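You operate a simulated robot arm through the tools that you are given. There is no shell and no other tool.

You run a simulated two-armed robot. Do the job below in one go: nothing can be reset, and whatever is moved stays where it is left.

Task
Tip the silver tin and the small tray into the bowl and shake it level.
Fine: tin, tray and bowl go back. Set down upright: tin.
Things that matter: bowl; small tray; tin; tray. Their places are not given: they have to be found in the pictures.

It is judged by the outcome, as a careful person would: the job done as asked, and still so three seconds after it is handed in. It fails if anything else is knocked over, pushed out of place, dropped, spilled or broken.

Robot
Two 7-joint arms with fingered hands on one trunk that stands fixed in place. Base frame: the origin is at the foot of the trunk, x ahead of it, y to its left, z up; the work surface is at about z = 800. Lengths are in mm, angles in rad, forces in N, time in s.
The left shoulder is at [70, 172, 1352], the right one opposite. Each reaches about 1156 mm from its shoulder. Payload 5 kg a hand.
The tool frame of a hand sits at the grasp point between the pads (the TCP): z along the fingers, y along the line on which they close. The tips reach 43 mm beyond it. The gripper opens to 144 mm; its body begins 50 mm behind the TCP. The gripper is a hand of 5 fingers: y runs from the thumb to the fingers, the wrist lies at [-21, -124, -221] in the tool frame, and closing takes about 1.5 s.
Orientation is told as [roll, pitch, yaw] about the base's x, y, z axes, in that order, counted from this pose: with the fingers straight down and the wrist toward the robot, the tool's x, y and z point along [0, 1, 0], [1, 0, 0] and [0, 0, -1] of the base frame.

Tools
- The arms move only by the tool nudge_tool. It takes "left_moves", "right_moves" or both (then of equal length, played together; a hand with none holds still); each is a list of rows, each a list of 2 entries, a list of its own where there are three numbers: the shift along the tool's x, y, z in units of 40 mm (1.0 is 40 mm), then the turn, a rotation vector about the tool's x, y, z in units of 4 degrees (1.0 is 4 degrees). In form: [[[x, y, z], [ax, ay, az]], ...]. A call has 1 to 20 rows; each row shifts and turns the commanded pose from where the row before left it, along the tool's axes as they then stand. "left_jaw" and "right_jaw" are, for a hand that has rows, the opening, from 0 (shut) to 1 (fully open), set as the call begins (left out, the last holds). A call with a number of a shift or a turn outside -1 to 1 is refused whole. Rows are played at 5 a second. More than 50 mm and 0.15 rad between two rows, or a gripper value outside its range, and nothing of the call is played. A pose out of reach is approached as far as the arm can. The call stops where the force on the tool passes 60 N (or 10 N more than at its start, if that is more) or the arm is blocked; 0.2 s more then pass. The fingers move at their own pace (about 45 mm/s each) and stop on an object; they squeeze with about 23 N. The grip force told is the motor's: it shows also when the fingers shut on nothing. Time passes only in rows, and 0.2 s behind the last, so rows that do not move let the fingers close. It gives the time, the measured TCP pose, the force on the tool (base axes), the opening and the grip force at its end, in the units of the frame above (readings bear some noise), with the torque about the TCP (base axes, N m) and any sound that the robot's microphone picked up, and new pictures: "views" is both (left out), scene, wrist or none (wrist: the cameras of the hands that moved).
- Cameras (640 x 400 px; columns grow to the right, rows downward): "scene" is now at [132.4, -9.1, 1571.8]; the picture's right is [-0.08, -1.00, 0.00], its down [-0.69, 0.06, -0.72] and it looks along [0.71, -0.06, -0.70] (base axes); focal length 358 px, centre (320, 200). "left" rides on the left gripper at [-86, -109, -168] in its tool frame; the picture's right is [-0.80, -0.28, 0.53], its down [0.54, -0.73, 0.42] and it looks along [0.27, 0.63, 0.73] (tool axes); focal length 275 px, centre (320, 200). "right" rides on the right gripper at [86, -108, -168] in its tool frame; the picture's right is [-0.80, 0.28, -0.53], its down [-0.54, -0.73, 0.42] and it looks along [-0.27, 0.63, 0.73] (tool axes); focal length 275 px, centre (320, 200).
- move_column(by): slides the trunk up (or, below 0, down) by that many mm; the arms and the scene camera ride with it, the base frame stays. It gives what a move gives, with no picture.
- finger_targets(index, middle, ring, little, thumb_bend, thumb_turn, hand): sets how far each is bent, from 0 (flat) to 1 (curled in); at 0.3 the hand is open as for a grip, at 0.7 the pads meet at the TCP. One left out holds its place. A second passes; each finger stops where it meets its share of the squeeze, and holds until it gets a number again. A gripper value or a shape takes the hand back. It gives what a move gives, with no picture; readings hold the bend of each and the force on index, middle, ring, little, thumb and palm. thumb_turn goes from beside the hand (0) to across from the fingers (1), as for a grip.
- preshape(shape, hand): the hand has 5 fingers and takes this shape, open, in about a second: jaw (thumb against the fingers, like two jaws); tri (thumb and two fingers); tip (a fingertip pinch); poke (one finger out to press); point (the index stretched); flat (the hand flat); cup (the hand cupped); fist (a fist). The gripper value then closes the fingers along that shape, each until it touches; the sizes above hold for jaw. It gives what a move gives, with no picture.
- head_to(pan, tilt): turns the head with the scene camera to pan (to the left, within 1.501 rad either way) and tilt (down, from -0.506 to 1.204), counted from straight ahead of the robot. It gives what a move gives, and a new picture of the scene camera.
- measure_at(camera, pixels): for up to 12 pixels [column, row] of the newest picture of that camera ("zoom" is the newest enlarged one), the place [x, y, z] in the base frame of the surface seen there, good to about 3 mm. The clock stands still meanwhile.
- zoom(camera, box): a new picture of the part [left, top, right, bottom] of that camera's present view, enlarged. The clock stands still meanwhile.
- job_done(): hands the job in; it is judged then, once.

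Leave the grippers open and the arms clear of the work at the hand-in unless told otherwise.

The tools are called after "Call:" as a command line: name --argument value ..., lists and objects as JSON in quotes. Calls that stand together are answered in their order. nudge_tool: Moves the arms, as the interface text tells. Its arguments: {"type":"object","properties":{"left_moves":{"type":"array","items":{"type":"array"}},"left_jaw":{"type":"number"},"right_moves":{"type":"array","items":{"type":"array"}},"right_jaw":{"type":"number"},"views":{"type":"string","enum":["both","scene","wrist","none"]}},"required":[]} The other tools are called the same way: move_column (by) moves the trunk up or down; preshape (shape, hand) gives the hand a shape; finger_targets (index, middle, ring, little, thumb_bend, thumb_turn, hand) moves the fingers one by one; head_to (pan, tilt) turns the head that bears the scene camera; measure_at (camera, pixels) gives the place of the surface under pixels of a picture; zoom (camera, box) takes an enlarged picture of a part of a camera's view; job_done () hands the job in.

At the start:

```text
clock: 0.0
left_tcp_pos: [755.0, 229.2, 1169.9]
left_orientation: [-0.001, -0.002, 0.001]
left_wrist_force: [-0.7, 0.4, -0.2]
left_wrist_torque: [0.02, -0.02, 0.04]
left_grip_width: 143.5
left_grasp_force: 0.1
left_shape: jaw
left_bend: [0.3, 0.3, 0.3, 0.3, 0.3, 0.98]
left_finger forces: [0.1, 0.0, 0.1, 0.0, 0.1, 0.0]
right_tcp_pos: [685.8, -356.9, 1231.5]
right_orientation: [0.001, -0.001, 0.001]
right_wrist_force: [0.5, -0.4, 0.2]
right_wrist_torque: [0.03, 0.0, 0.02]
right_grip_width: 143.6
right_grasp_force: 0.0
right_shape: jaw
right_bend: [0.3, 0.3, 0.3, 0.3, 0.3, 0.98]
right_finger forces: [0.0, 0.1, 0.0, 0.0, 0.0, 0.0]
trunk travel left (down, up): [-450.0, 490.0]
head pan, tilt (commanded): [-0.084, 0.771]
```

scene: 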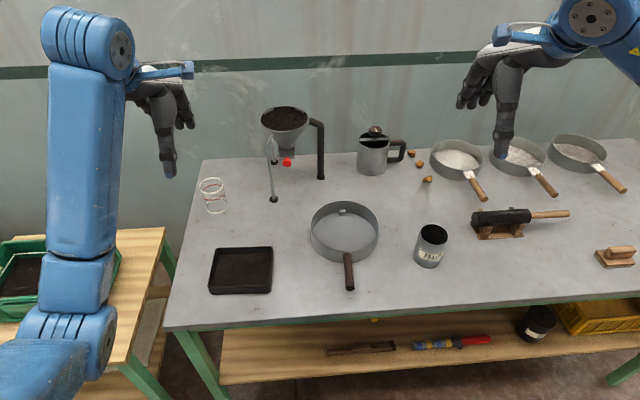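
right: 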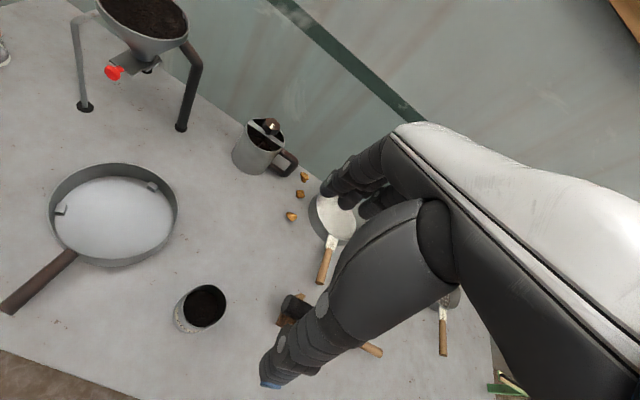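
left: 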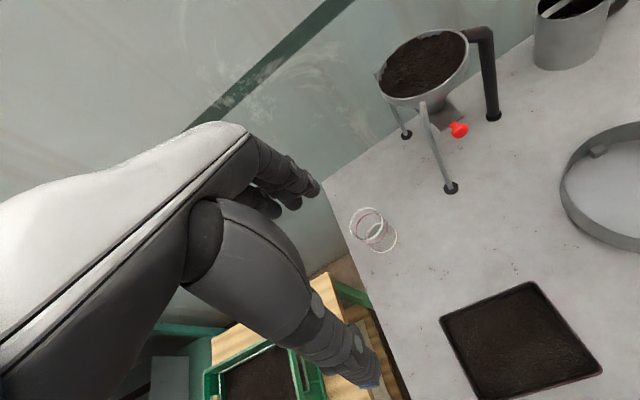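

I'll start by looking more closely: a black tray sits at (240,270), a silver tin with a label at (431,245), a wide pan with a handle at (345,235), three small pans at the right and a green tray at the far left. I'll zoom in on these to identify them.

Call:
zoom --camera "scene" --box '[180, 160, 480, 340]'

Call:
zoom --camera "scene" --box '[340, 110, 640, 290]'

Call:
zoom --camera "scene" --box '[0, 200, 220, 340]'

```text
2.13 times, centred on (330, 250) of scene
```

zoom: 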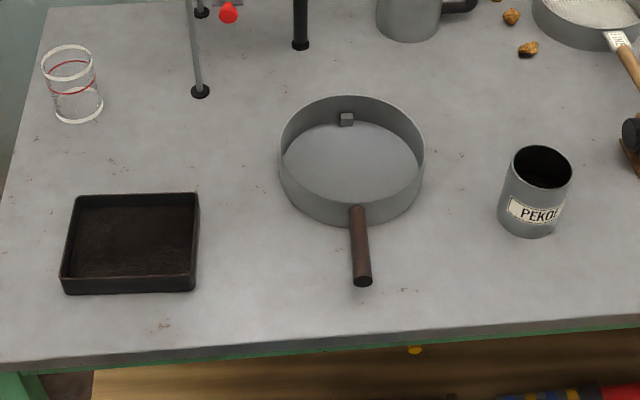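

```text
2.13 times, centred on (490, 200) of scene
```

zoom: 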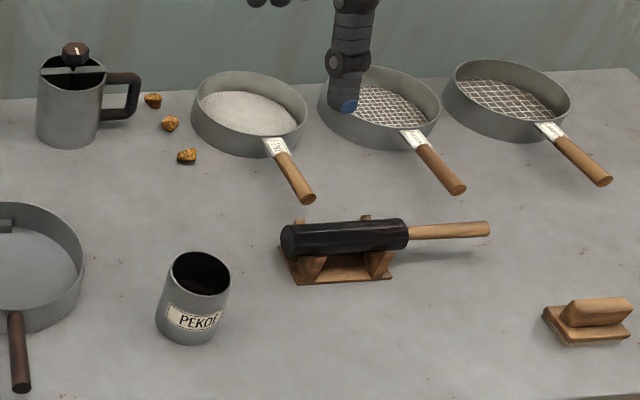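

```text
2.86 times, centred on (110, 270) of scene
```

zoom: 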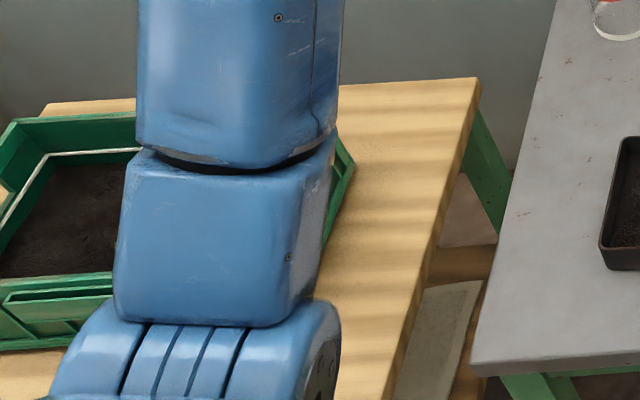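

The label on the tin reads PEKOE, the black tray holds something dark, and a green tray full of dark stuff stands on a side table. Before deciding which is the bowl I'll look all around, first to the left.

Call:
head_to --pan 0.7 --tilt 0.8

Call:
head_to --pan -0.8 --tilt 0.8

Call:
head_to --pan 0.0 --tilt 1.1

```text
clock: 1.1
left_tcp_pos: [755.9, 230.4, 1170.9]
left_orientation: [-0.001, 0.001, 0.002]
left_wrist_force: [-0.1, -0.8, 0.8]
left_wrist_torque: [0.0, 0.02, -0.02]
left_grip_width: 143.5
left_grasp_force: 0.0
left_shape: jaw
left_bend: [0.3, 0.3, 0.3, 0.3, 0.3, 0.98]
left_finger forces: [0.0, 0.0, 0.1, 0.0, 0.0, 0.1]
right_tcp_pos: [685.9, -356.9, 1233.0]
right_orientation: [-0.001, -0.001, 0.001]
right_wrist_force: [0.1, -0.5, -0.3]
right_wrist_torque: [-0.01, 0.0, 0.0]
right_grip_width: 143.6
right_grasp_force: 0.2
right_shape: jaw
right_bend: [0.3, 0.3, 0.3, 0.3, 0.3, 0.98]
right_finger forces: [0.1, 0.0, 0.0, 0.0, 0.1, 0.0]
trunk travel left (down, up): [-450.0, 490.0]
head pan, tilt (commanded): [0.7, 0.799]
```

scene: 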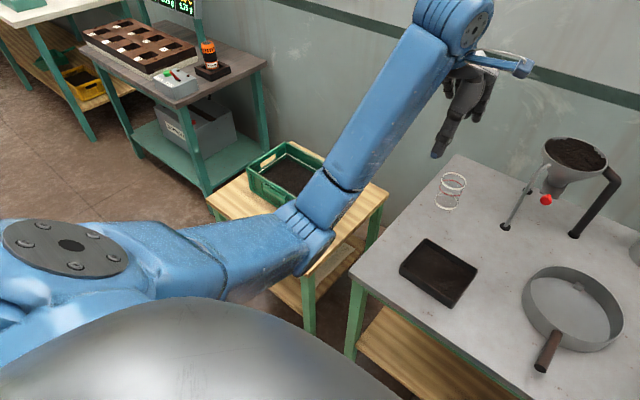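

```text
clock: 2.7
left_tcp_pos: [755.1, 230.1, 1170.7]
left_orientation: [0.001, 0.001, 0.002]
left_wrist_force: [0.0, 0.0, -0.5]
left_wrist_torque: [0.05, 0.02, 0.0]
left_grip_width: 143.6
left_grasp_force: 0.0
left_shape: jaw
left_bend: [0.3, 0.3, 0.3, 0.3, 0.3, 0.98]
left_finger forces: [0.0, 0.0, 0.0, 0.1, 0.0, 0.0]
right_tcp_pos: [685.2, -357.9, 1232.6]
right_orientation: [-0.002, -0.001, -0.001]
right_wrist_force: [-0.6, 0.1, 0.1]
right_wrist_torque: [-0.01, 0.0, 0.01]
right_grip_width: 143.7
right_grasp_force: 0.1
right_shape: jaw
right_bend: [0.3, 0.3, 0.3, 0.3, 0.3, 0.98]
right_finger forces: [0.0, 0.1, 0.0, 0.1, 0.0, 0.1]
trunk travel left (down, up): [-450.0, 490.0]
head pan, tilt (commanded): [-0.799, 0.799]
```

scene: 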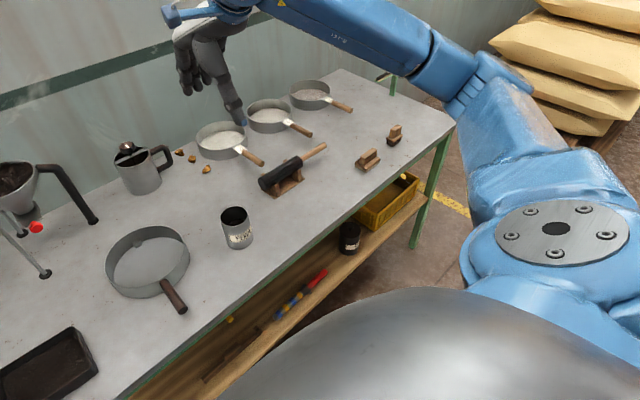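

```text
clock: 3.9
left_tcp_pos: [756.5, 231.3, 1171.3]
left_orientation: [0.0, 0.001, 0.002]
left_wrist_force: [0.6, -0.4, 0.3]
left_wrist_torque: [-0.01, 0.0, -0.03]
left_grip_width: 143.8
left_grasp_force: 0.1
left_shape: jaw
left_bend: [0.3, 0.3, 0.3, 0.3, 0.3, 0.98]
left_finger forces: [0.0, 0.0, 0.0, 0.0, 0.0, 0.0]
right_tcp_pos: [686.0, -358.0, 1233.4]
right_orientation: [0.0, 0.0, 0.0]
right_wrist_force: [-0.1, 0.0, -0.7]
right_wrist_torque: [0.01, 0.0, -0.02]
right_grip_width: 143.6
right_grasp_force: 0.1
right_shape: jaw
right_bend: [0.3, 0.3, 0.3, 0.3, 0.3, 0.98]
right_finger forces: [0.0, 0.0, 0.0, 0.0, 0.1, 0.1]
trunk travel left (down, up): [-450.0, 490.0]
head pan, tilt (commanded): [0.0, 1.1]
```

scene: 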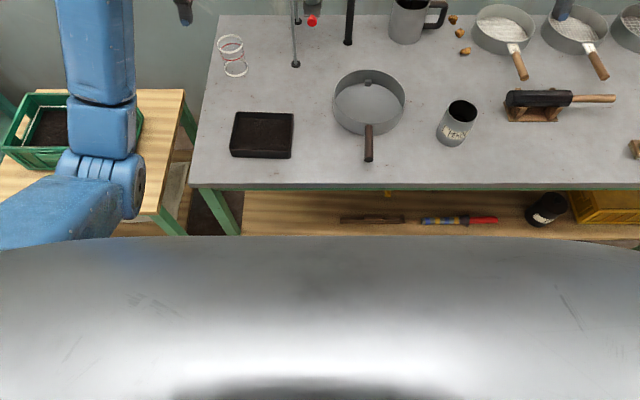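

The only bowl-like vessel that fits is the wide round pan with the dark handle, with the black small tray left of it and the PEKOE tin right of it. I'll bring the head back to the middle to measure them.

Call:
head_to --pan 0.0 --tilt 0.95

Call:
zoom --camera "scene" --box '[210, 60, 490, 235]'

```text
clock: 4.5
left_tcp_pos: [754.9, 231.5, 1171.4]
left_orientation: [0.0, -0.001, 0.001]
left_wrist_force: [0.6, 0.3, 0.1]
left_wrist_torque: [-0.01, -0.02, -0.01]
left_grip_width: 143.7
left_grasp_force: 0.1
left_shape: jaw
left_bend: [0.3, 0.3, 0.3, 0.3, 0.3, 0.98]
left_finger forces: [0.0, 0.1, 0.0, 0.1, 0.1, 0.1]
right_tcp_pos: [685.6, -357.0, 1232.0]
right_orientation: [0.0, 0.0, 0.0]
right_wrist_force: [-0.3, -0.7, 0.0]
right_wrist_torque: [-0.03, -0.03, 0.02]
right_grip_width: 143.4
right_grasp_force: 0.1
right_shape: jaw
right_bend: [0.3, 0.3, 0.3, 0.3, 0.3, 0.98]
right_finger forces: [0.1, 0.1, 0.0, 0.0, 0.0, 0.0]
trunk travel left (down, up): [-450.0, 490.0]
head pan, tilt (commanded): [0.0, 0.949]
```

scene: 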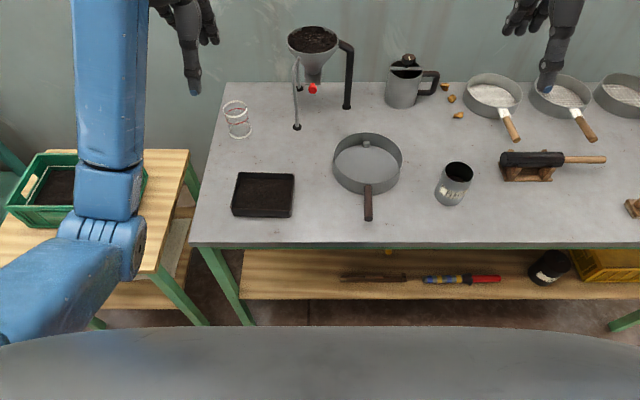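

```text
2.29 times, centred on (350, 148) of scene
```

zoom: 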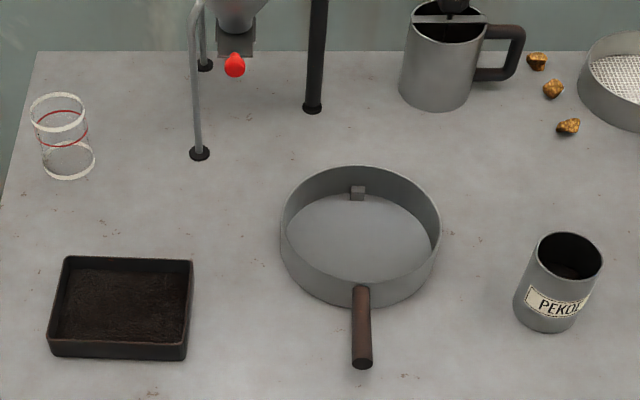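

In the zoom the bowl's rim and floor are at (360,200), its handle at (362,330), the tin's mouth at (570,260) and the tray floor at (120,305). I'll measure these.

Call:
measure_at --camera "zoom" --pixels '[[360, 240], [360, 168], [283, 215], [440, 222], [362, 280], [362, 300], [362, 325], [362, 350], [357, 192], [400, 250], [320, 250], [460, 320]]'

Call:
measure_at --camera "zoom" --pixels '[[568, 236], [540, 255], [601, 262], [568, 275], [565, 281], [550, 328], [520, 300], [577, 310], [570, 258], [600, 340], [515, 300], [540, 280]]'

Call:
measure_at --camera "zoom" --pixels '[[65, 258], [192, 261], [188, 345], [50, 340], [120, 305], [80, 290], [170, 290], [120, 340], [120, 350], [187, 358], [50, 355], [128, 258]]'

```text
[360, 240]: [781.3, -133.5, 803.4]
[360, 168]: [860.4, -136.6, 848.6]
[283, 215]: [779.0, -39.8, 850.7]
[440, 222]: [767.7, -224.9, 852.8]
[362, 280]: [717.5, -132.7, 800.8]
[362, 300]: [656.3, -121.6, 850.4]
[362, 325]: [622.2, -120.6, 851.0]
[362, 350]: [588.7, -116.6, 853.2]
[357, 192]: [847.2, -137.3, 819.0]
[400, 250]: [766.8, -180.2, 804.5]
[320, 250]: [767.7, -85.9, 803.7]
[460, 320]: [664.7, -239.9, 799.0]
```

```text
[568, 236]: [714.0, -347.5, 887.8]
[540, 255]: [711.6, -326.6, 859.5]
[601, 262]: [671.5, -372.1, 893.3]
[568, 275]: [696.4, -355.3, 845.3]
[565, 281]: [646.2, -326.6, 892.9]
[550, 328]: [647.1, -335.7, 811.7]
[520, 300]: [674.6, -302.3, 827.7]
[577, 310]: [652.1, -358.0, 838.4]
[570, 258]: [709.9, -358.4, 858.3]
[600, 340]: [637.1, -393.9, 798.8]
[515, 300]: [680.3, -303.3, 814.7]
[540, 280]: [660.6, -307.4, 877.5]
```

```text
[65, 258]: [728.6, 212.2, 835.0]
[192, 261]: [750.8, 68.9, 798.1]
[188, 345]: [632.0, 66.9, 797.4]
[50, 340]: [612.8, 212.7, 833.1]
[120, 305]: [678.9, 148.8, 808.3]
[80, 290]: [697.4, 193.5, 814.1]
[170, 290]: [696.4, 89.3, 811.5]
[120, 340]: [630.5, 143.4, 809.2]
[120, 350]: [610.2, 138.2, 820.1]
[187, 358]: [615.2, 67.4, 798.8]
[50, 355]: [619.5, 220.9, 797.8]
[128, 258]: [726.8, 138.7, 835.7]
```

The bowl has a floor at z≈804, its rim at 851 and its centre near (768,-133). The tin's rim is at ~891 and its centre near (680,-338). The tray rim is at ~835, spanning x 612–728 and y 68–213. Next I'll measure the things around them (hopper legs, jug, roller, glass, sieves) so I can keep clear.

Call:
measure_at --camera "scene" --pixels '[[297, 127], [347, 106], [312, 90], [290, 42], [336, 42], [298, 90], [237, 135], [232, 105], [403, 105], [458, 116], [504, 160], [550, 155]]'

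Call:
measure_at --camera "scene" --pixels '[[604, 160], [515, 138], [493, 90], [600, 170], [515, 180], [540, 178], [367, 185], [367, 200], [368, 214], [368, 219], [340, 236], [353, 33]]'

Call:
zoom --camera "scene" --box '[410, 140, 500, 220]'

Call:
zoom --camera "scene" --box '[320, 120, 420, 230]'

```text
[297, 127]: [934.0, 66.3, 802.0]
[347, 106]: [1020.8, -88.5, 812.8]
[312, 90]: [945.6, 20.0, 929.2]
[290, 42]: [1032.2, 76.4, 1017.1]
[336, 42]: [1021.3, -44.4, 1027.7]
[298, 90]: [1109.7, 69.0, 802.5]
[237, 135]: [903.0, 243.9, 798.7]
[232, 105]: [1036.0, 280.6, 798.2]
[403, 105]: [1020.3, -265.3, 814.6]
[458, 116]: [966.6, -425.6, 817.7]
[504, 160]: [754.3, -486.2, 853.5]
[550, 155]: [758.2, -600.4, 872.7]
```

```text
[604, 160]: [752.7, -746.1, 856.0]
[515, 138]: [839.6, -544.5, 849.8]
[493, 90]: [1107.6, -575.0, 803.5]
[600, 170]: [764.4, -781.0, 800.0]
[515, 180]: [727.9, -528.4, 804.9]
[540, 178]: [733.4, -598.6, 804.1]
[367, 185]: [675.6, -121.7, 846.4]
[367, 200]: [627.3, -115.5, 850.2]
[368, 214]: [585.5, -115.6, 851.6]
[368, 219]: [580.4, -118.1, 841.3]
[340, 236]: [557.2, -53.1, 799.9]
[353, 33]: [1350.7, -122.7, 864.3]
```

```text
5.00 times, centred on (455, 180) of scene
```

zoom: 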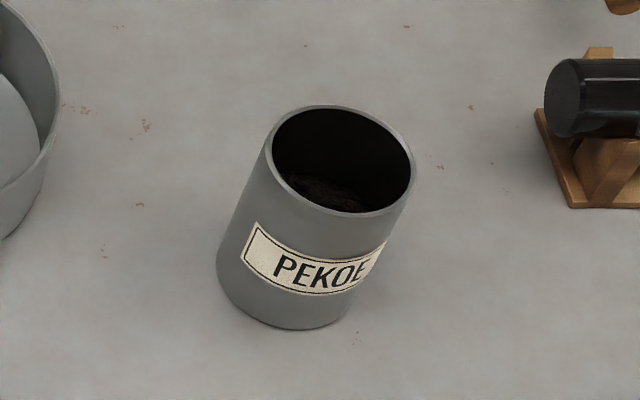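

```text
3.64 times, centred on (370, 175) of scene
```

zoom: 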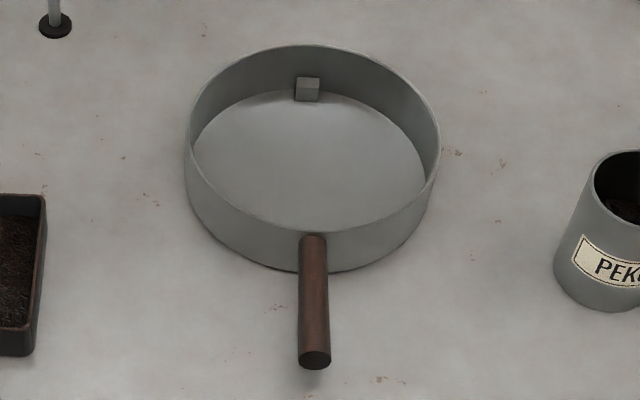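

The tin is clear now; I'll zoom in on it once more so I can measure points around its rim precisely.

Call:
zoom --camera "scene" --box '[410, 140, 500, 220]'

Call:
measure_at --camera "zoom" --pixels '[[330, 106], [272, 140], [412, 172], [345, 213], [290, 196], [396, 202], [385, 124], [282, 118], [232, 300], [280, 328], [345, 318], [220, 270]]'

Call:
zoom --camera "scene" --box '[320, 120, 420, 230]'

Call:
measure_at --camera "zoom" --pixels '[[310, 47], [188, 140], [438, 155], [240, 215], [390, 215], [250, 60], [375, 60], [302, 300], [325, 300], [300, 355], [330, 355], [314, 368]]'

Call:
zoom --camera "scene" --box '[220, 160, 310, 225]'

```text
5.00 times, centred on (455, 180) of scene
```

zoom: 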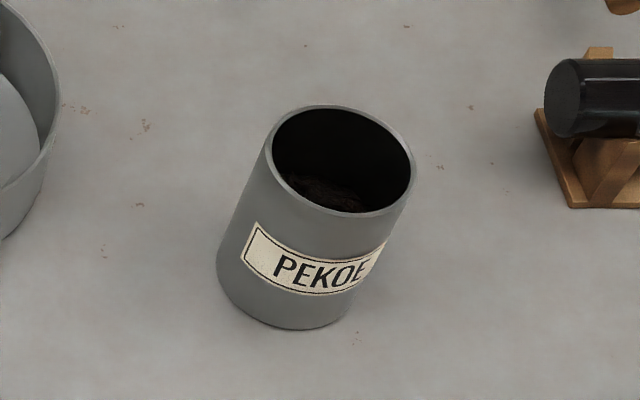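

```text
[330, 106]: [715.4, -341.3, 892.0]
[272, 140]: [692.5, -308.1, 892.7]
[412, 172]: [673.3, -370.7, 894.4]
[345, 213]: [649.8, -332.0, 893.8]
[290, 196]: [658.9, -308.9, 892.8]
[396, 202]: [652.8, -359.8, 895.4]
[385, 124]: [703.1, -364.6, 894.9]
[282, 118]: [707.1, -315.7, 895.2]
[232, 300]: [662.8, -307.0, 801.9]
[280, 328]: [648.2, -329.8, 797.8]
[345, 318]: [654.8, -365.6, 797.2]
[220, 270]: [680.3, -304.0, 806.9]
```

```text
3.64 times, centred on (370, 175) of scene
```

zoom: 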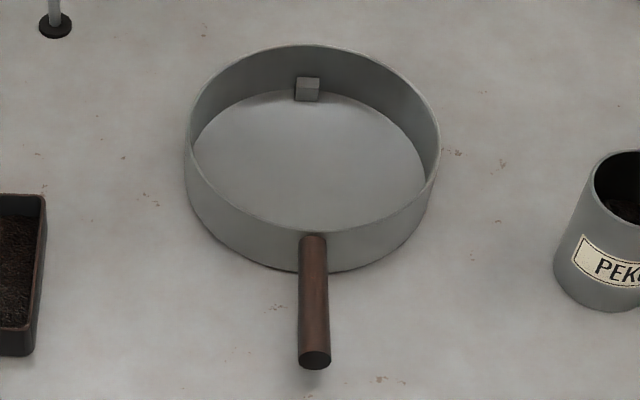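

```text
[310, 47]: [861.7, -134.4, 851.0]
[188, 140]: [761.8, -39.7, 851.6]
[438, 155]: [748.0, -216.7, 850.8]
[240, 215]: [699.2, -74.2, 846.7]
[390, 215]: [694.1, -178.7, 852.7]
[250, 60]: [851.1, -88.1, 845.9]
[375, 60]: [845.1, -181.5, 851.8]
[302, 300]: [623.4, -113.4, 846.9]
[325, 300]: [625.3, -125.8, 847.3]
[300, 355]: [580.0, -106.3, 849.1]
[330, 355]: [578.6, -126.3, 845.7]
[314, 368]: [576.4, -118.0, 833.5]
```

```text
6.15 times, centred on (265, 192) of scene
```

zoom: 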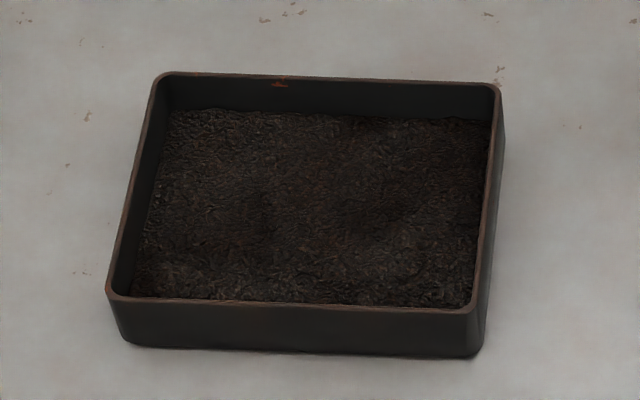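

The tray holds a thin layer of dark leaf. I'll measure its corners in this enlarged picture: (160,75), (498,88), (470,310), (110,295), plus the wall bases.

Call:
measure_at --camera "zoom" --pixels '[[165, 74], [496, 87], [470, 309], [112, 295], [300, 200], [220, 250], [400, 150], [125, 340], [475, 352], [300, 350], [290, 303], [330, 80]]'

```text
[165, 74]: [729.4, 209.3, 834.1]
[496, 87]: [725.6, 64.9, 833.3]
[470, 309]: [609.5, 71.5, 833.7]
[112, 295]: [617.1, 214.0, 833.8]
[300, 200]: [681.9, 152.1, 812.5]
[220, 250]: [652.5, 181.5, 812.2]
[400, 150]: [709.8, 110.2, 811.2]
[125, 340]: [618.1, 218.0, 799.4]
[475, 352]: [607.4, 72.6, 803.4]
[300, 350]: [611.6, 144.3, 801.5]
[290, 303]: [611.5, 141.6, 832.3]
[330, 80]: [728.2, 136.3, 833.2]
```

The tray's centre is ≈(670,140), about 117 x 144 mm and turned ~-3°. The tin's centre is ≈(682,-340) with a radius of ~33.5.

My plan:
- **Tin:** grip it across x with the right hand leaning in from the right, then roll left to pour.
- **Tray:** the same, mirrored, with the left hand.

First I'll test with the empty right hand whether it can roll far enough above the bowl, so I move there now.

Call:
nudge_tool --right_moves '[[[0.7, 0.27, 0.5], [0, 0, 0]], [[0.7, 0.27, 0.5], [0, 0, 0]], [[0.7, 0.27, 0.5], [0, 0, 0]], [[0.7, 0.27, 0.5], [0, 0, 0]], [[0.7, 0.27, 0.5], [0, 0, 0]], [[0.7, 0.27, 0.5], [0, 0, 0]]]' --views "none"

Call:
nudge_tool --right_moves '[[[0, 0, 0], [0, -0.97, 0]], [[0, 0, 0], [0, -0.97, 0]], [[0, 0, 0], [0, -0.97, 0]], [[0, 0, 0], [0, -0.97, 0]], [[0, 0, 0], [0, -0.97, 0]], [[0, 0, 0], [0, -0.97, 0]], [[0, 0, 0], [0, -0.97, 0]], [[0, 0, 0], [0, -0.97, 0]], [[0, 0, 0], [0, -0.97, 0]], [[0, 0, 0], [0, -0.97, 0]], [[0, 0, 0], [0, -0.97, 0]], [[0, 0, 0], [0, -0.97, 0]], [[0, 0, 0], [0, -0.97, 0]], [[0, 0, 0], [0, -0.97, 0]], [[0, 0, 0], [0, -0.97, 0]], [[0, 0, 0], [0, -0.97, 0]], [[0, 0, 0], [0, -0.97, 0]], [[0, 0, 0], [0, -0.97, 0]]]' --views "both"

```text
clock: 6.0
left_tcp_pos: [757.8, 231.1, 1169.4]
left_orientation: [0.0, 0.001, 0.0]
left_wrist_force: [0.9, 0.0, -0.9]
left_wrist_torque: [0.01, 0.03, -0.04]
left_grip_width: 143.6
left_grasp_force: 0.1
left_shape: jaw
left_bend: [0.3, 0.3, 0.3, 0.3, 0.3, 0.98]
left_finger forces: [0.0, 0.1, 0.0, 0.0, 0.1, 0.0]
right_tcp_pos: [750.5, -187.8, 1112.6]
right_orientation: [0.0, 0.0, 0.001]
right_wrist_force: [-0.2, 0.8, -0.5]
right_wrist_torque: [-0.02, 0.02, -0.03]
right_grip_width: 143.8
right_grasp_force: 0.0
right_shape: jaw
right_bend: [0.3, 0.3, 0.3, 0.3, 0.3, 0.98]
right_finger forces: [0.1, 0.0, 0.0, 0.0, 0.0, 0.1]
trunk travel left (down, up): [-450.0, 490.0]
head pan, tilt (commanded): [0.0, 0.949]
```

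```text
clock: 9.8
left_tcp_pos: [757.5, 230.5, 1169.4]
left_orientation: [0.001, 0.002, 0.002]
left_wrist_force: [0.5, 0.3, -0.8]
left_wrist_torque: [-0.02, 0.01, 0.0]
left_grip_width: 143.5
left_grasp_force: 0.1
left_shape: jaw
left_bend: [0.3, 0.3, 0.3, 0.3, 0.3, 0.98]
left_finger forces: [0.1, 0.0, 0.1, 0.1, 0.1, 0.0]
right_tcp_pos: [750.0, -189.0, 1112.6]
right_orientation: [-1.219, 0.001, 0.0]
right_wrist_force: [-0.2, 1.0, -0.7]
right_wrist_torque: [-0.02, 0.02, -0.02]
right_grip_width: 143.9
right_grasp_force: 0.0
right_shape: jaw
right_bend: [0.3, 0.3, 0.3, 0.3, 0.3, 0.98]
right_finger forces: [0.1, 0.1, 0.0, 0.0, 0.1, 0.0]
trunk travel left (down, up): [-450.0, 490.0]
head pan, tilt (commanded): [0.0, 0.949]
```

scene: 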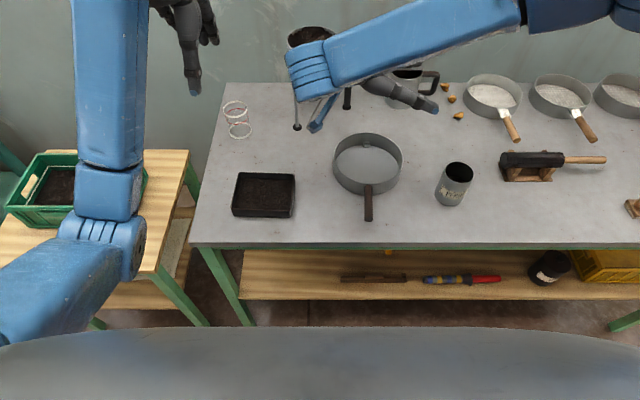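
right: 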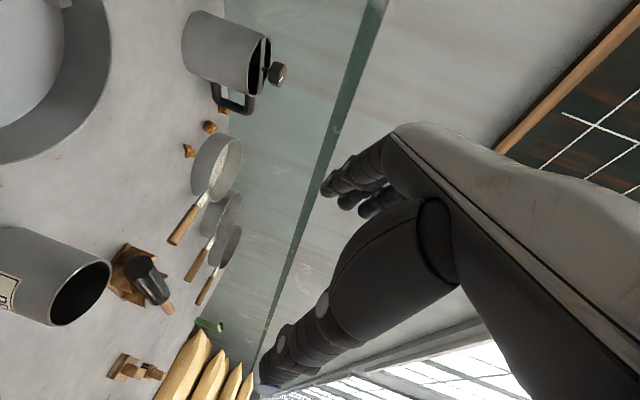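

The right hand reached a roll of -1.22 with no trouble, so the pour will work. Now I turn it back upright and take it to a point up and to the right of the tin, leaning left by about 55°.

Call:
nudge_tool --right_moves '[[[0, 0, 0], [0, 0.97, 0]], [[0, 0, 0], [0, 0.97, 0]], [[0, 0, 0], [0, 0.97, 0]], [[0, 0, 0], [0, 0.97, 0]], [[0, 0, 0], [0, 0.97, 0]], [[0, 0, 0], [0, 0.97, 0]], [[0, 0, 0], [0, 0.97, 0]], [[0, 0, 0], [0, 0.97, 0]], [[0, 0, 0], [0, 0.97, 0]], [[0, 0, 0], [0, 0.97, 0]], [[0, 0, 0], [0, 0.97, 0]], [[0, 0, 0], [0, 0.97, 0]], [[0, 0, 0], [0, 0.97, 0]], [[0, 0, 0], [0, 0.97, 0]], [[0, 0, 0], [0, 0.97, 0]], [[0, 0, 0], [0, 0.97, 0]], [[0, 0, 0], [0, 0.97, 0]], [[0, 0, 0], [0, 0.97, 0]]]' --views "none"

Call:
nudge_tool --right_moves '[[[-0.878, -0.2125, 0.35], [0, 0, 0]], [[-0.878, -0.2125, 0.35], [0, 0, 0]], [[-0.878, -0.2125, 0.35], [0, 0, 0]], [[-0.878, -0.2125, 0.35], [0, 0, 0]], [[-0.878, -0.2125, 0.35], [0, 0, 0]], [[-0.878, -0.2125, 0.35], [0, 0, 0]], [[-0.878, -0.2125, 0.35], [0, 0, 0]], [[-0.878, -0.2125, 0.35], [0, 0, 0]], [[0, 0, 0], [0, 1, 0]], [[0, 0, 0], [0, 1, 0]], [[0, 0, 0], [0, 1, 0]], [[0, 0, 0], [0, 1, 0]], [[0, 0, 0], [0, 1, 0]], [[0, 0, 0], [0, 1, 0]], [[0, 0, 0], [0, 1, 0]], [[0, 0, 0], [0, 1, 0]], [[0, 0, 0], [0, 1, 0]], [[0, 0, 0], [0, 1, 0]], [[0, 0, 0], [0, 1, 0]], [[0, 0, 0], [0, 1, 0]]]' --views "both"

```text
clock: 13.6
left_tcp_pos: [755.4, 230.1, 1171.2]
left_orientation: [0.0, 0.0, -0.001]
left_wrist_force: [0.3, 0.0, 0.3]
left_wrist_torque: [0.01, -0.02, -0.01]
left_grip_width: 143.5
left_grasp_force: 0.0
left_shape: jaw
left_bend: [0.3, 0.3, 0.3, 0.3, 0.3, 0.98]
left_finger forces: [0.0, 0.0, 0.1, 0.1, 0.0, 0.1]
right_tcp_pos: [750.5, -190.5, 1112.1]
right_orientation: [0.003, 0.0, -0.001]
right_wrist_force: [-0.6, 0.0, -0.4]
right_wrist_torque: [-0.01, -0.03, 0.0]
right_grip_width: 143.7
right_grasp_force: 0.1
right_shape: jaw
right_bend: [0.3, 0.3, 0.3, 0.3, 0.3, 0.98]
right_finger forces: [0.0, 0.0, 0.0, 0.0, 0.0, 0.0]
trunk travel left (down, up): [-450.0, 490.0]
head pan, tilt (commanded): [0.0, 0.949]
```

```text
clock: 17.8
left_tcp_pos: [755.6, 228.4, 1172.0]
left_orientation: [0.001, -0.002, 0.0]
left_wrist_force: [-0.1, -0.8, 0.5]
left_wrist_torque: [0.06, 0.0, -0.01]
left_grip_width: 143.6
left_grasp_force: 0.0
left_shape: jaw
left_bend: [0.3, 0.3, 0.3, 0.3, 0.3, 0.98]
left_finger forces: [0.0, 0.0, 0.0, 0.0, 0.0, 0.0]
right_tcp_pos: [683.8, -468.4, 1001.5]
right_orientation: [0.838, 0.002, 0.001]
right_wrist_force: [-0.6, -0.1, -0.1]
right_wrist_torque: [0.0, -0.03, -0.03]
right_grip_width: 143.8
right_grasp_force: 0.1
right_shape: jaw
right_bend: [0.3, 0.3, 0.3, 0.3, 0.3, 0.98]
right_finger forces: [0.0, 0.0, 0.1, 0.1, 0.0, 0.0]
right hand out of reach, approached as far as the arm can: row 18
trunk travel left (down, up): [-450.0, 490.0]
head pan, tilt (commanded): [0.0, 0.949]
```

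scene: 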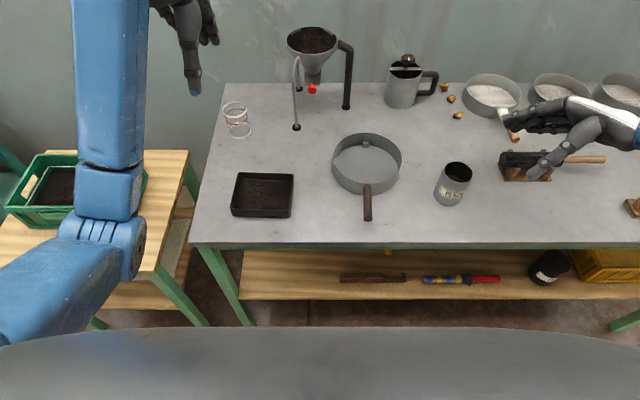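
right: 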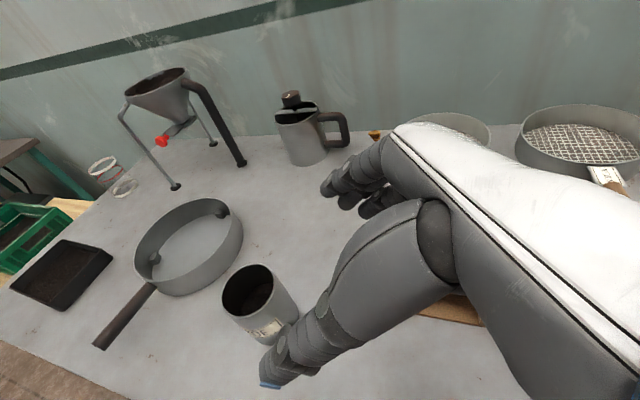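

The hand is leaning 48° at (684,-468,1001) and the tin is straight ahead of it. The out-of-reach note at row 18 cleared by itself. I'll advance along the fingers in part and look.

Call:
nudge_tool --right_moves '[[[-0.12, -0.015, 0.9], [0, 0, 0]], [[-0.12, -0.015, 0.9], [0, 0, 0]], [[-0.12, -0.015, 0.9], [0, 0, 0]]]' --right_jaw 1 --views "both"

Call:
zoom --camera "scene" --box '[400, 80, 600, 220]'

```text
clock: 18.6
left_tcp_pos: [757.6, 229.4, 1171.1]
left_orientation: [0.001, 0.002, 0.001]
left_wrist_force: [-0.4, -0.6, -0.4]
left_wrist_torque: [0.0, 0.01, -0.01]
left_grip_width: 143.7
left_grasp_force: 0.0
left_shape: jaw
left_bend: [0.3, 0.3, 0.3, 0.3, 0.3, 0.98]
left_finger forces: [0.0, 0.1, 0.0, 0.1, 0.1, 0.0]
right_tcp_pos: [684.3, -395.4, 917.2]
right_orientation: [0.838, -0.001, 0.0]
right_wrist_force: [0.0, 0.0, 0.6]
right_wrist_torque: [-0.05, 0.02, 0.01]
right_grip_width: 144.0
right_grasp_force: 0.0
right_shape: jaw
right_bend: [0.3, 0.3, 0.3, 0.3, 0.3, 0.98]
right_finger forces: [0.0, 0.0, 0.0, 0.0, 0.1, 0.0]
trunk travel left (down, up): [-450.0, 490.0]
head pan, tilt (commanded): [0.0, 0.949]
```

scene: 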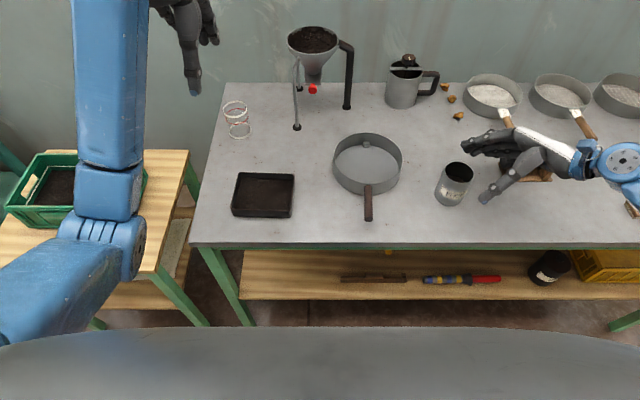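
right: 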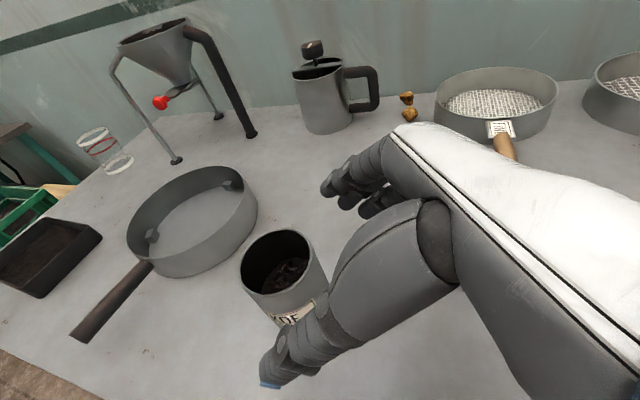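

```text
2.86 times, centred on (500, 150) of scene
```

zoom: 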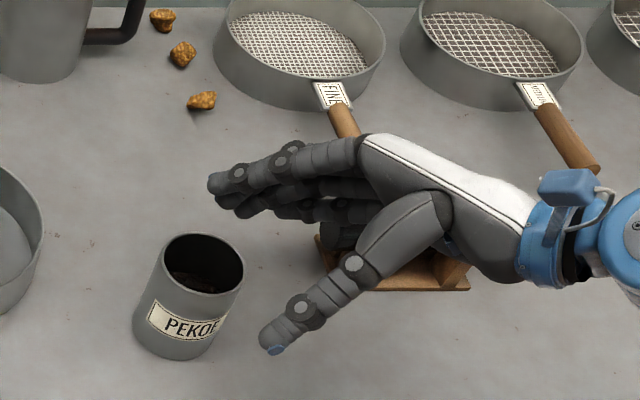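

Thumb and fingers straddle the line to the tin, and the hand clears the roller. I'll advance the remaining ~75 mm.

Call:
nudge_tool --right_moves '[[[-0.01, -0.03, 0.63], [0, 0, 0]], [[-0.01, -0.03, 0.63], [0, 0, 0]], [[-0.01, 0, 0.62], [0, 0, 0]]]' --right_jaw 1 --views "both"

Call:
zoom --camera "scene" --box '[400, 100, 580, 220]'

```text
clock: 19.4
left_tcp_pos: [756.7, 230.0, 1170.7]
left_orientation: [0.0, 0.0, 0.001]
left_wrist_force: [0.6, -0.2, -0.3]
left_wrist_torque: [-0.02, 0.02, 0.01]
left_grip_width: 143.7
left_grasp_force: 0.1
left_shape: jaw
left_bend: [0.3, 0.3, 0.3, 0.3, 0.3, 0.98]
left_finger forces: [0.0, 0.1, 0.0, 0.0, 0.0, 0.0]
right_tcp_pos: [681.1, -339.6, 868.3]
right_orientation: [0.838, -0.001, -0.001]
right_wrist_force: [1.0, 0.3, 0.2]
right_wrist_torque: [-0.01, 0.02, 0.02]
right_grip_width: 143.8
right_grasp_force: 0.1
right_shape: jaw
right_bend: [0.3, 0.3, 0.3, 0.3, 0.3, 0.98]
right_finger forces: [0.1, 0.1, 0.0, 0.0, 0.1, 0.0]
trunk travel left (down, up): [-450.0, 490.0]
head pan, tilt (commanded): [0.0, 0.949]
```

scene: 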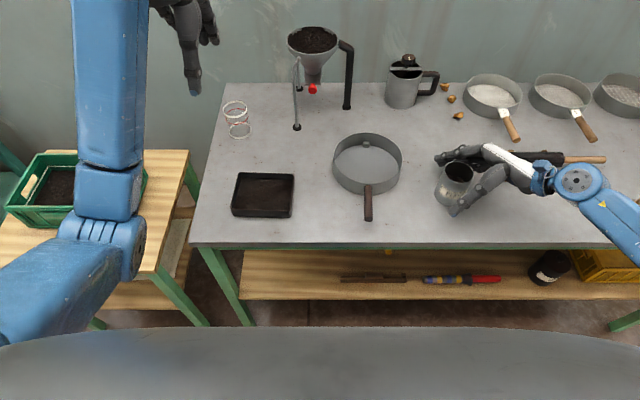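
right: 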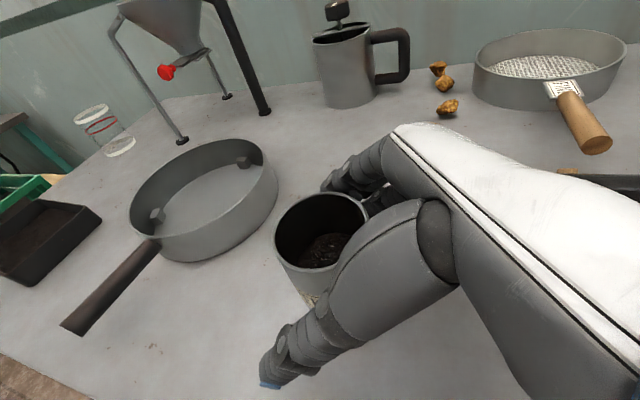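

```text
3.33 times, centred on (490, 160) of scene
```

zoom: 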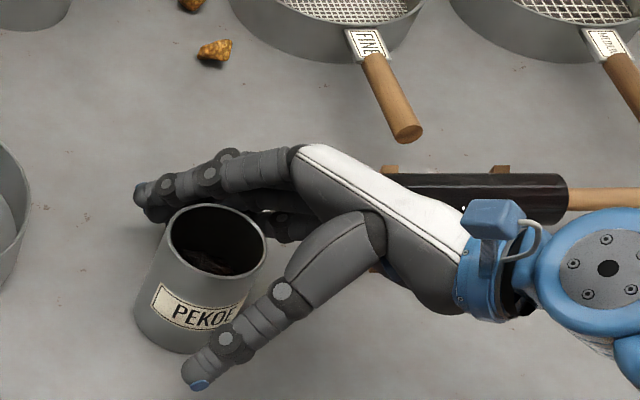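

The tin sits between thumb and fingers with nothing touching. Now I close the hand on it, holding still.

Call:
nudge_tool --right_moves '[[[0, 0, 0], [0, 0, 0]], [[0, 0, 0], [0, 0, 0]], [[0, 0, 0], [0, 0, 0]], [[0, 0, 0], [0, 0, 0]], [[0, 0, 0], [0, 0, 0]], [[0, 0, 0], [0, 0, 0]], [[0, 0, 0], [0, 0, 0]], [[0, 0, 0], [0, 0, 0]]]' --right_jaw 0 --views "both"

Call:
zoom --camera "scene" --box '[400, 100, 580, 220]'

```text
clock: 21.1
left_tcp_pos: [755.9, 230.1, 1171.8]
left_orientation: [-0.002, -0.001, 0.003]
left_wrist_force: [-0.6, -0.4, 0.0]
left_wrist_torque: [0.01, 0.0, -0.01]
left_grip_width: 143.7
left_grasp_force: 0.0
left_shape: jaw
left_bend: [0.3, 0.3, 0.3, 0.3, 0.3, 0.98]
left_finger forces: [0.0, 0.1, 0.1, 0.0, 0.0, 0.0]
right_tcp_pos: [682.4, -340.7, 867.1]
right_orientation: [0.84, -0.001, -0.001]
right_wrist_force: [1.0, 0.7, 0.2]
right_wrist_torque: [-0.06, -0.06, 0.03]
right_grip_width: 55.5
right_grasp_force: 22.9
right_shape: jaw
right_bend: [0.74, 0.48, 0.46, 0.49, 0.73, 1.0]
right_finger forces: [9.5, 6.1, 2.7, 0.1, 19.8, 0.1]
trunk travel left (down, up): [-450.0, 490.0]
head pan, tilt (commanded): [0.0, 0.949]
```

scene: 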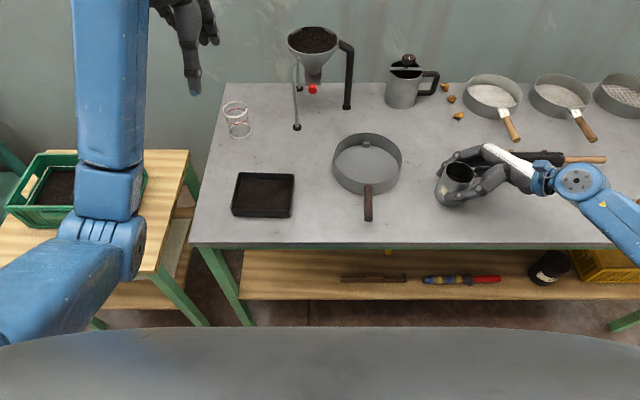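
right: 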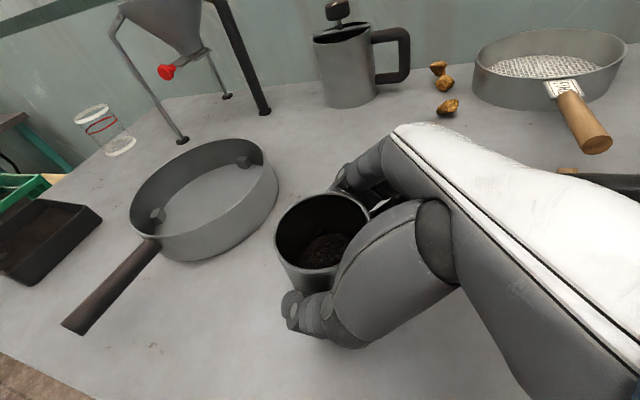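

```text
3.33 times, centred on (490, 160) of scene
```

zoom: 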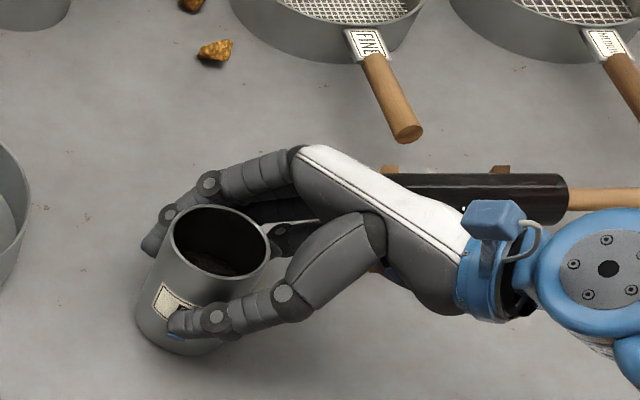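

The hand holds the tin with thumb 20 N, index 9.5 N and middle 6 N, and the tin hasn't shifted. I'll lift it straight up by 60 mm and check.

Call:
nudge_tool --right_moves '[[[0.37, 0, -0.335], [0, 0, 0]], [[0.37, 0, -0.335], [0, 0, 0]], [[0.37, 0, -0.335], [0, 0, 0]]]' --views "both"

Call:
zoom --camera "scene" --box '[400, 80, 580, 200]'

```text
clock: 21.9
left_tcp_pos: [757.5, 231.0, 1169.9]
left_orientation: [0.0, 0.001, 0.002]
left_wrist_force: [1.7, 0.2, 0.4]
left_wrist_torque: [-0.03, -0.02, -0.01]
left_grip_width: 143.6
left_grasp_force: 0.1
left_shape: jaw
left_bend: [0.3, 0.3, 0.3, 0.3, 0.3, 0.98]
left_finger forces: [0.1, 0.1, 0.1, 0.0, 0.1, 0.0]
right_tcp_pos: [680.2, -338.3, 927.7]
right_orientation: [0.839, 0.001, 0.002]
right_wrist_force: [0.7, 0.1, -2.1]
right_wrist_torque: [0.0, -0.02, 0.0]
right_grip_width: 55.1
right_grasp_force: 23.1
right_shape: jaw
right_bend: [0.74, 0.48, 0.46, 0.49, 0.73, 1.0]
right_finger forces: [9.0, 6.2, 2.6, 0.0, 19.7, 0.0]
trunk travel left (down, up): [-450.0, 490.0]
head pan, tilt (commanded): [0.0, 0.949]
```

scene: 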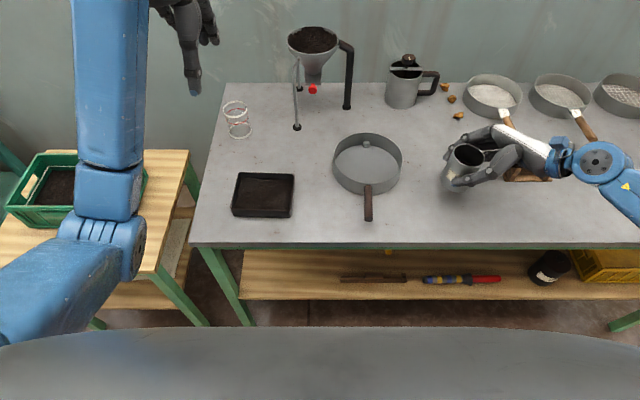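
right: 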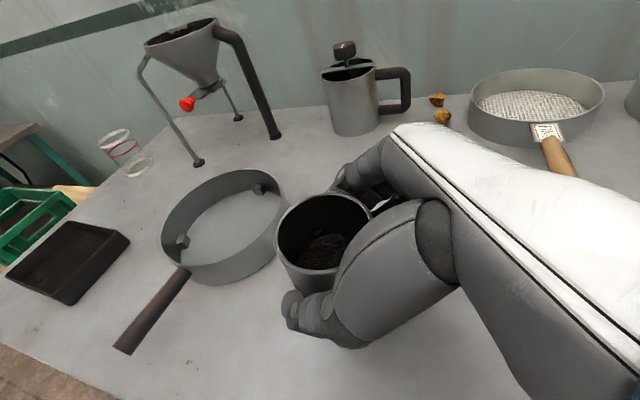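

```text
3.33 times, centred on (490, 140) of scene
```

zoom: 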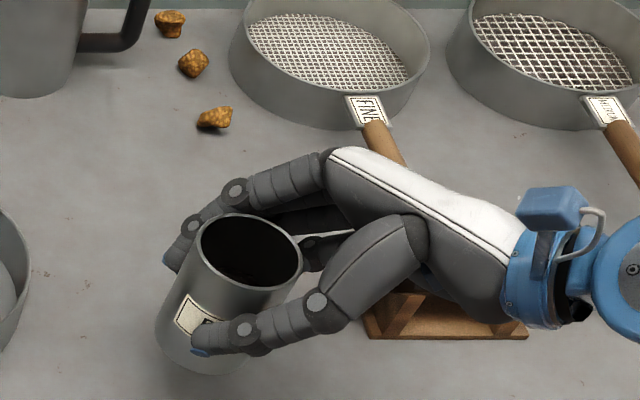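

The tin is secure, with a weight of about 2.5 N. I now carry it upright over the right part of the bowl, to TCP (768,-180,960), passing above the bowl's rim.

Call:
nudge_tool --right_moves '[[[0.406, 0.272, 0.302], [0, 0, 0]], [[0.406, 0.272, 0.302], [0, 0, 0]], [[0.406, 0.272, 0.302], [0, 0, 0]], [[0.406, 0.272, 0.302], [0, 0, 0]], [[0.406, 0.272, 0.302], [0, 0, 0]], [[0.406, 0.272, 0.302], [0, 0, 0]], [[0.406, 0.272, 0.302], [0, 0, 0]], [[0.406, 0.272, 0.302], [0, 0, 0]]]' --views "both"

```text
clock: 23.8
left_tcp_pos: [755.8, 230.5, 1170.4]
left_orientation: [0.0, 0.003, 0.0]
left_wrist_force: [1.1, -0.6, 0.0]
left_wrist_torque: [0.0, 0.05, 0.03]
left_grip_width: 143.5
left_grasp_force: 0.2
left_shape: jaw
left_bend: [0.3, 0.3, 0.3, 0.3, 0.3, 0.98]
left_finger forces: [0.0, 0.0, 0.1, 0.0, 0.1, 0.0]
right_tcp_pos: [768.4, -179.9, 957.3]
right_orientation: [0.834, 0.001, -0.001]
right_wrist_force: [-0.5, -0.4, -1.5]
right_wrist_torque: [0.03, -0.01, 0.02]
right_grip_width: 55.2
right_grasp_force: 22.9
right_shape: jaw
right_bend: [0.74, 0.48, 0.46, 0.49, 0.73, 1.0]
right_finger forces: [9.0, 6.3, 2.6, 0.0, 19.6, 0.0]
trunk travel left (down, up): [-450.0, 490.0]
head pan, tilt (commanded): [0.0, 0.949]
```

scene: 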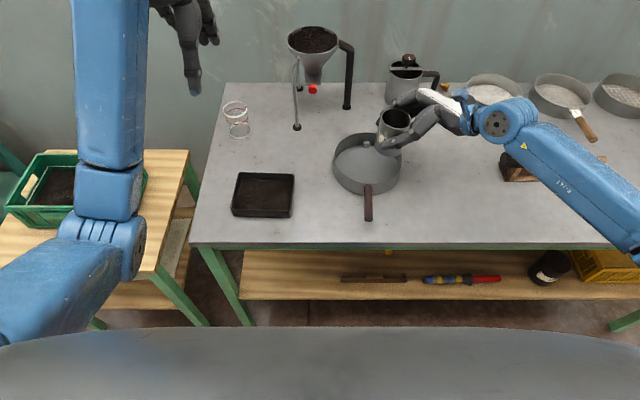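
right: 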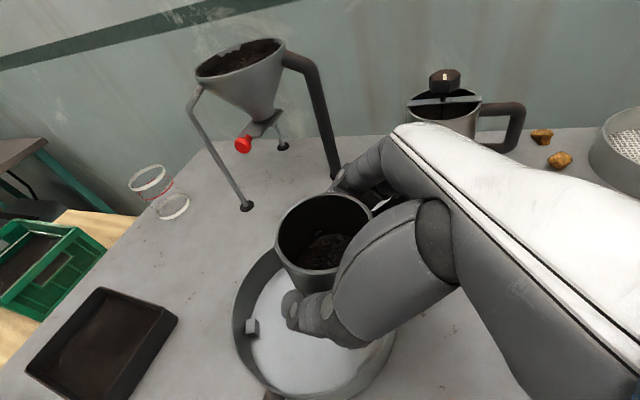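

The tin is over the bowl. I'll start tipping to the left by about 48° first and look.

Call:
nudge_tool --right_moves '[[[0, 0, 0], [0, -0.8, 0]], [[0, 0, 0], [0, -0.8, 0]], [[0, 0, 0], [0, -0.8, 0]], [[0, 0, 0], [0, -0.8, 0]], [[0, 0, 0], [0, -0.8, 0]], [[0, 0, 0], [0, -0.8, 0]], [[0, 0, 0], [0, -0.8, 0]], [[0, 0, 0], [0, -0.8, 0]], [[0, 0, 0], [0, -0.8, 0]], [[0, 0, 0], [0, -0.8, 0]], [[0, 0, 0], [0, -0.8, 0]], [[0, 0, 0], [0, -0.8, 0]], [[0, 0, 0], [0, -0.8, 0]], [[0, 0, 0], [0, -0.8, 0]], [[0, 0, 0], [0, -0.8, 0]]]' --views "both"

Call:
zoom --camera "scene" --box '[290, 60, 470, 220]'

```text
clock: 26.9
left_tcp_pos: [756.5, 229.3, 1170.4]
left_orientation: [0.0, 0.001, 0.001]
left_wrist_force: [0.2, -0.2, -0.1]
left_wrist_torque: [-0.02, 0.05, 0.0]
left_grip_width: 143.7
left_grasp_force: 0.1
left_shape: jaw
left_bend: [0.3, 0.3, 0.3, 0.3, 0.3, 0.98]
left_finger forces: [0.1, 0.0, 0.0, 0.1, 0.1, 0.1]
right_tcp_pos: [766.8, -180.9, 957.9]
right_orientation: [-0.001, -0.001, 0.001]
right_wrist_force: [-0.8, 0.5, -0.8]
right_wrist_torque: [-0.02, -0.04, -0.01]
right_grip_width: 55.1
right_grasp_force: 22.8
right_shape: jaw
right_bend: [0.74, 0.48, 0.46, 0.49, 0.73, 1.0]
right_finger forces: [9.1, 6.3, 2.5, 0.0, 19.8, 0.1]
trunk travel left (down, up): [-450.0, 490.0]
head pan, tilt (commanded): [0.0, 0.949]
```

scene: 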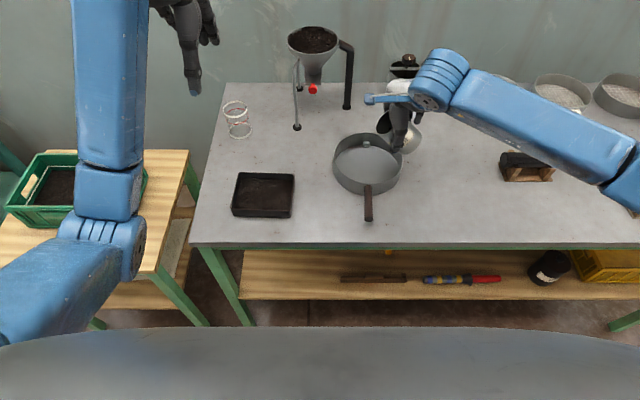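
right: 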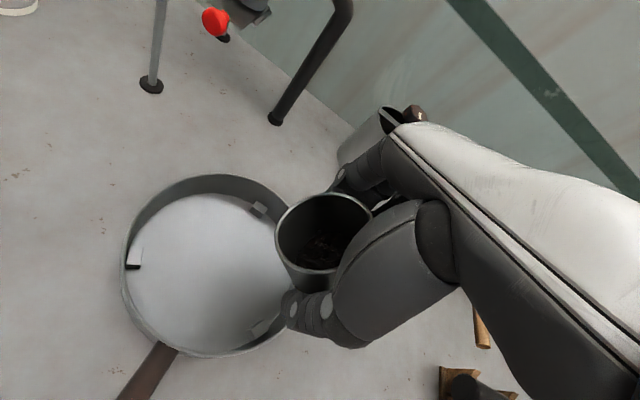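

```text
2.50 times, centred on (380, 140) of scene
```

zoom: 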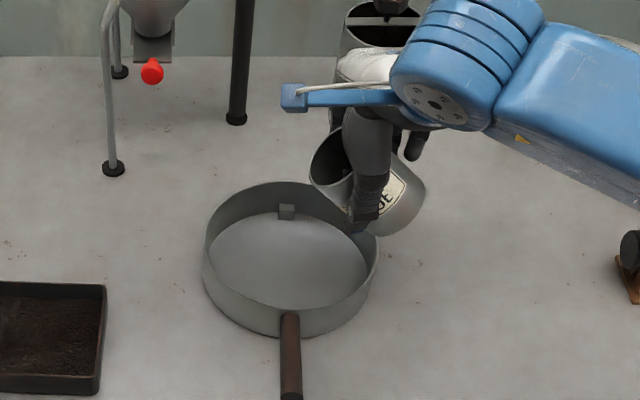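

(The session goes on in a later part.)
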